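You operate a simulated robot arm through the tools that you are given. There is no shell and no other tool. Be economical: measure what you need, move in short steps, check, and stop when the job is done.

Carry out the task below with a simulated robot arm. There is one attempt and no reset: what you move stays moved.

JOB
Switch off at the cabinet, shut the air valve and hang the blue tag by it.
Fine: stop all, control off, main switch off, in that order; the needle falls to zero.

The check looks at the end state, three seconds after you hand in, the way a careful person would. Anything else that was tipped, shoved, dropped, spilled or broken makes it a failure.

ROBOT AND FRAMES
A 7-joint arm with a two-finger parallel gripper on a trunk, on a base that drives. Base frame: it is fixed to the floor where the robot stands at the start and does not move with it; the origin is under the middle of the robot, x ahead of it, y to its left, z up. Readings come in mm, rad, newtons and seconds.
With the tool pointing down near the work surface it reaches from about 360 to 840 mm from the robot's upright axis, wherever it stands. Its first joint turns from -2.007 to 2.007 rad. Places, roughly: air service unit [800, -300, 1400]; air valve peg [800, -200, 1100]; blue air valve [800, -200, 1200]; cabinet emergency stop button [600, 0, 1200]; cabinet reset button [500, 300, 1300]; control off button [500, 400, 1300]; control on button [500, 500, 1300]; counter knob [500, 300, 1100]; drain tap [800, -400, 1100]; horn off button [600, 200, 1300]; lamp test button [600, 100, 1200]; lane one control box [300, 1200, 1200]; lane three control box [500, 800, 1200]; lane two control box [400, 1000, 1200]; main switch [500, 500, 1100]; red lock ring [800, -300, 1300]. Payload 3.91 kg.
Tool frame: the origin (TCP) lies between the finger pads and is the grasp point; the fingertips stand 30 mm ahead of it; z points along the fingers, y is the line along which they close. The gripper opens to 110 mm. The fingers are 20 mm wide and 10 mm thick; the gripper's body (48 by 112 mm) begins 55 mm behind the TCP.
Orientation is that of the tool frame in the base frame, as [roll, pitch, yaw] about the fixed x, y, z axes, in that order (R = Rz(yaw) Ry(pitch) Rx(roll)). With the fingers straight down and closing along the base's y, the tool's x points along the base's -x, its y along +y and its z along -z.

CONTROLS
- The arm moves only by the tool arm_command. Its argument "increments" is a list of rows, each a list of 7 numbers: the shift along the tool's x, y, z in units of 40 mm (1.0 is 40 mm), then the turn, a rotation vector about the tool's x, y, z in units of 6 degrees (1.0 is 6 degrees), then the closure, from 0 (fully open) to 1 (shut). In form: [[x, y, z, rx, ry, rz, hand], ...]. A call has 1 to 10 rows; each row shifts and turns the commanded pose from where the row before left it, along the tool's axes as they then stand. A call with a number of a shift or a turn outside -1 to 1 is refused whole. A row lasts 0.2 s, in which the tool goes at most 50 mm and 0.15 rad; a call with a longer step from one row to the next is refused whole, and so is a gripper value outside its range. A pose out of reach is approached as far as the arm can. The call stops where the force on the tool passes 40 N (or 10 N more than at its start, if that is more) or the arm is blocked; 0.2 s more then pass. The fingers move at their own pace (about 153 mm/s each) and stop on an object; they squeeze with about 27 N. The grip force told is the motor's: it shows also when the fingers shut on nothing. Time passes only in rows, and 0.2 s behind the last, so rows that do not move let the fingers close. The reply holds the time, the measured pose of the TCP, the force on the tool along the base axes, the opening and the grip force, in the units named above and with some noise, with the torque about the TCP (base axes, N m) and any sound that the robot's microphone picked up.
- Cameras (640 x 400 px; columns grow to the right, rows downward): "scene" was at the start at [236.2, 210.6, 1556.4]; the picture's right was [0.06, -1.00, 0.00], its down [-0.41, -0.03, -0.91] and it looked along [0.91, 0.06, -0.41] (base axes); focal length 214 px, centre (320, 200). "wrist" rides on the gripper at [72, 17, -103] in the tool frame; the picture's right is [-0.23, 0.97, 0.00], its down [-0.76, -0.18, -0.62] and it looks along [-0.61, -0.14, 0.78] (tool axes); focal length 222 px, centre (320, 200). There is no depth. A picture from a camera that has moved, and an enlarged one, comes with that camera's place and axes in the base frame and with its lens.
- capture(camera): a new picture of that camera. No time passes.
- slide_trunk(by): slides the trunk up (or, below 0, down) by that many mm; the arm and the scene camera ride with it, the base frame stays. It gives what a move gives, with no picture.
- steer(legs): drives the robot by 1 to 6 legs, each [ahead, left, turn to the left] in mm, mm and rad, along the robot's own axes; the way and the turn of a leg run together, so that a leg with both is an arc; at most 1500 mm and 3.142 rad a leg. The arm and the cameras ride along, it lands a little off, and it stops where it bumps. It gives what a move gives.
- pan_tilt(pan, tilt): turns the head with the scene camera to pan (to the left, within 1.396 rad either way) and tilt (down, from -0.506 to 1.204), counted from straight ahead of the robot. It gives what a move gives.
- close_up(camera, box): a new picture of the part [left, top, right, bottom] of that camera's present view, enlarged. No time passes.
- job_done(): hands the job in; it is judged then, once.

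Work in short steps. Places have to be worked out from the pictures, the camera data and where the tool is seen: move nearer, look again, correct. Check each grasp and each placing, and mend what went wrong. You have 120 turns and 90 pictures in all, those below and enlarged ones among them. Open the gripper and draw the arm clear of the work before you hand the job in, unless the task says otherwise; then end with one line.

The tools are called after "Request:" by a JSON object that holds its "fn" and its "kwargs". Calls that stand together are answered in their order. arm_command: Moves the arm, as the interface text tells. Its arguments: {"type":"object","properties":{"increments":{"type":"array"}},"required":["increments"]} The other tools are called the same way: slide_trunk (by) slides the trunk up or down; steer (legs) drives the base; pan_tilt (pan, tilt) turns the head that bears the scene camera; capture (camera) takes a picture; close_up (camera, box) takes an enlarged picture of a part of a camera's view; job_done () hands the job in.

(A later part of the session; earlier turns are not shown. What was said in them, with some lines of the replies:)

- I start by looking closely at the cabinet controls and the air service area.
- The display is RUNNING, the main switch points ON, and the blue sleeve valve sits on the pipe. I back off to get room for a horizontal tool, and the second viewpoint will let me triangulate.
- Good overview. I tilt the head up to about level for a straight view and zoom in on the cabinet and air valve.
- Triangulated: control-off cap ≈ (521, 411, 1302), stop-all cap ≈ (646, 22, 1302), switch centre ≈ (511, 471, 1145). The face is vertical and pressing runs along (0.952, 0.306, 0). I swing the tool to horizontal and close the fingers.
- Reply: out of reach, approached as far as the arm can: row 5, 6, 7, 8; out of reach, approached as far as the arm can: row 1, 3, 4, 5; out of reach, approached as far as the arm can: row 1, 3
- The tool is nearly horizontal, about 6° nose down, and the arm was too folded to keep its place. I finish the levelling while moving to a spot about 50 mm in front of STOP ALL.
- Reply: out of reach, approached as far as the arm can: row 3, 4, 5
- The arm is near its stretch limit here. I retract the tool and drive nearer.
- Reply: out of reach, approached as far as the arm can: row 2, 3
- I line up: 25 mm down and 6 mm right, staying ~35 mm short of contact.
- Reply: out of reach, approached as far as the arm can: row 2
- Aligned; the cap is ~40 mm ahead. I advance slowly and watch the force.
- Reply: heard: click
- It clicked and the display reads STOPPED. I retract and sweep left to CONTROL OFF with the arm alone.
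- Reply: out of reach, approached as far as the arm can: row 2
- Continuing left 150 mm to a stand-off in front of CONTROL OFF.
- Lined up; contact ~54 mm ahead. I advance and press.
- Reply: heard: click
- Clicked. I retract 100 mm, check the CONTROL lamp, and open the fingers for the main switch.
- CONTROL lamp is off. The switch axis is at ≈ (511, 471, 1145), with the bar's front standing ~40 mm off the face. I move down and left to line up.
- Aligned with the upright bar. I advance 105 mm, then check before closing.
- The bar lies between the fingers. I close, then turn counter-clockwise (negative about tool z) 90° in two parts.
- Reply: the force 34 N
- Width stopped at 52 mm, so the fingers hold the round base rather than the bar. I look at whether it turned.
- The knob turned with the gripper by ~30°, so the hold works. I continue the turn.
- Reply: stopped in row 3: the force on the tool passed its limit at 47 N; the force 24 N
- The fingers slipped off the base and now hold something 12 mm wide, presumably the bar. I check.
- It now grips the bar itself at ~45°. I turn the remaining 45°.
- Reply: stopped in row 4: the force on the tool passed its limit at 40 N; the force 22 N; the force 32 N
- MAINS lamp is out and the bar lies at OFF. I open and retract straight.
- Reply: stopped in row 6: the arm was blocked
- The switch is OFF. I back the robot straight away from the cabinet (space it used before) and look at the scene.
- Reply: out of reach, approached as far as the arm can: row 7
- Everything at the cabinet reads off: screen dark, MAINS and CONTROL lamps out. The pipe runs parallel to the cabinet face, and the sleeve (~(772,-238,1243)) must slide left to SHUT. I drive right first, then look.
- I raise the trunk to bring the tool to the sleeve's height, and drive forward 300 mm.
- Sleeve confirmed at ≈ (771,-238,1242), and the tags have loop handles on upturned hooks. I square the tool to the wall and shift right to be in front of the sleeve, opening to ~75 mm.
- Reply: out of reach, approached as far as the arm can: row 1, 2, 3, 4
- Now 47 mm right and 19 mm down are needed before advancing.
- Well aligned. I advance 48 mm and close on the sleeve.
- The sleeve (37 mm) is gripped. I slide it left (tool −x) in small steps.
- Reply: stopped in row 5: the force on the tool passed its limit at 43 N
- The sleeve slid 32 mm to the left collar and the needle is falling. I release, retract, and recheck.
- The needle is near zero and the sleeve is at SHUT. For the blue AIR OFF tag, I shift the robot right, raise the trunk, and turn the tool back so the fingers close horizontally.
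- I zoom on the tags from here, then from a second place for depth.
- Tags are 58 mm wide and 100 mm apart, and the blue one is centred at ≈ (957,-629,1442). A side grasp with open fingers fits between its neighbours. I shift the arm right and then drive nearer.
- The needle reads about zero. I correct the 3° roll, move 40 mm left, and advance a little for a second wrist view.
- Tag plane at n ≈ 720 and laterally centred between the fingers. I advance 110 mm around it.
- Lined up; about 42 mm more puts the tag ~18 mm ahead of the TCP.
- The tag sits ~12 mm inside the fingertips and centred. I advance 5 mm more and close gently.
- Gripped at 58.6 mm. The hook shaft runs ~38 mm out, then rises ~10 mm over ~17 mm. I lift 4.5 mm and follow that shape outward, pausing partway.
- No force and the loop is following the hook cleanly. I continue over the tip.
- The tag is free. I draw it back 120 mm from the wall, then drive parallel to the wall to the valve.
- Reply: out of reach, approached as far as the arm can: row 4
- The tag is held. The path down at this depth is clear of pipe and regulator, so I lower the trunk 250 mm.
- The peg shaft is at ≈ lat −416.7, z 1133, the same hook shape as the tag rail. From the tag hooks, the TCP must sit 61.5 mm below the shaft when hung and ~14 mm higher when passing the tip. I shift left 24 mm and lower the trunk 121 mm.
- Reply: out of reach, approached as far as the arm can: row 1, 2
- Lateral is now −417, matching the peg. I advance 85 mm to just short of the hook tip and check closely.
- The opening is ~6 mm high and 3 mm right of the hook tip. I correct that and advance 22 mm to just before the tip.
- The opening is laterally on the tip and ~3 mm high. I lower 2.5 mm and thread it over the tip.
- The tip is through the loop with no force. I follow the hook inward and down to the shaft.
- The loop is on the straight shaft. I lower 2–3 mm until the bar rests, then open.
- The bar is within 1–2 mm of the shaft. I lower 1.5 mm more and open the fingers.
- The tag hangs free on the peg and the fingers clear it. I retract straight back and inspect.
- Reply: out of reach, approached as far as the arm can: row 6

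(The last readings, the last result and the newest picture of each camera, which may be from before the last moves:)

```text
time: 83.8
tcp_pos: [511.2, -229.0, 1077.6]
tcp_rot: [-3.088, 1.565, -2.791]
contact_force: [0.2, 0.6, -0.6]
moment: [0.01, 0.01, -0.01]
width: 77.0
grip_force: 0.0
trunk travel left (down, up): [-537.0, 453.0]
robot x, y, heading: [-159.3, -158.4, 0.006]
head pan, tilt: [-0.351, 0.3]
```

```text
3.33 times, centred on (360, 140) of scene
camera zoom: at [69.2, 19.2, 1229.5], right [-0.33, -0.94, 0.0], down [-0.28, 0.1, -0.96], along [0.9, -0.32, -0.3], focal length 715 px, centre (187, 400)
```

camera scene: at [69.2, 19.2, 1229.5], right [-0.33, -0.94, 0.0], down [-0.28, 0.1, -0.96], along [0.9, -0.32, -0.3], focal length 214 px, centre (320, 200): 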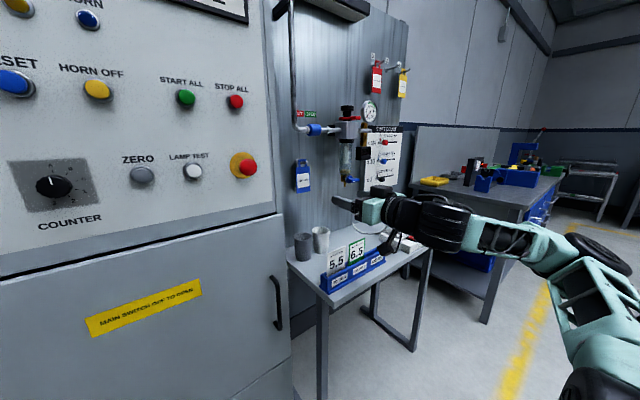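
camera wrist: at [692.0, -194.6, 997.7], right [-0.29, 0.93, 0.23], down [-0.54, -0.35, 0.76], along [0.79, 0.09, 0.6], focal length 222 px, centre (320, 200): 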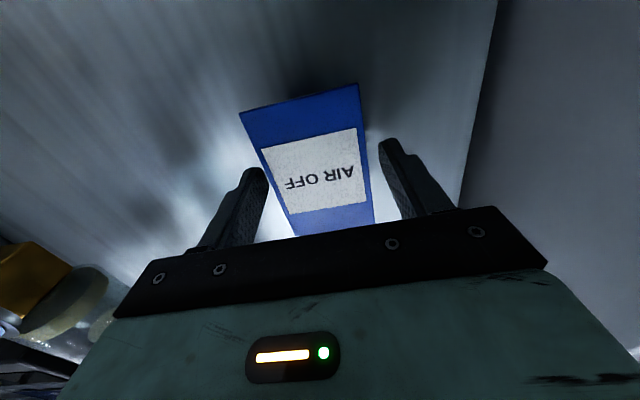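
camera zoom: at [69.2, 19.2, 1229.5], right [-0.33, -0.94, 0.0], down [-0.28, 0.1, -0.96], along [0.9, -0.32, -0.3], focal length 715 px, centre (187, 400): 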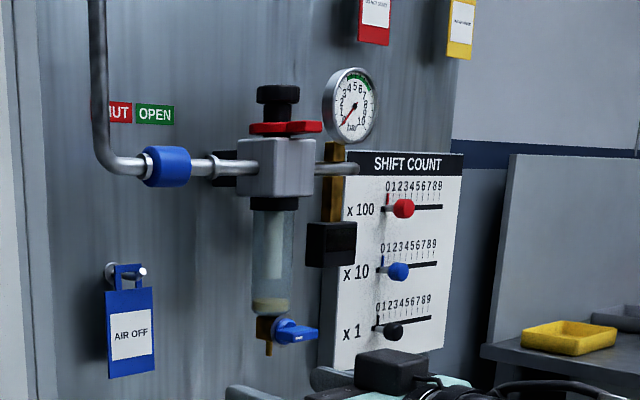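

The tag hangs on the peg, the sleeve is at SHUT and the gauge reads zero. One last look at the cabinet's main switch.

Request:
{"fn": "pan_tilt", "kwargs": {"pan": 0.35, "tilt": 0.1}}

Request:
{"fn": "capture", "kwargs": {"camera": "scene"}}

```text
time: 84.8
tcp_pos: [513.2, -228.5, 1075.4]
tcp_rot: [-3.085, 1.566, -2.785]
contact_force: [0.1, -0.2, 0.1]
moment: [0.03, -0.02, 0.01]
width: 76.9
grip_force: 0.0
trunk travel left (down, up): [-537.0, 453.0]
robot x, y, heading: [-159.4, -154.9, 0.005]
head pan, tilt: [0.351, 0.099]
```

```text
19 pictures are left
camera scene: at [67.4, 82.9, 1248.2], right [0.35, -0.94, 0.0], down [-0.09, -0.04, -0.99], along [0.93, 0.35, -0.1], focal length 214 px, centre (320, 200)
```

scene: 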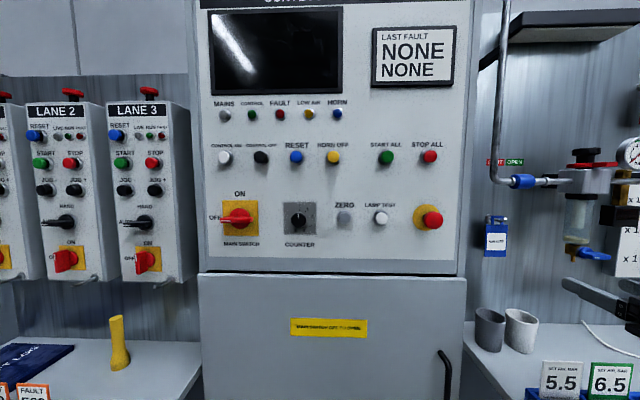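

The main switch is at OFF, the cabinet is dark, and the arm is clear with an open gripper, so I hand in.

Request:
{"fn": "job_done", "kwargs": {}}

```text
The job is handed in.
```

The cabinet is switched off in order (stop all, control off, main switch off), the air valve is shut with the gauge at zero, and the blue AIR OFF tag hangs on the peg by the valve.
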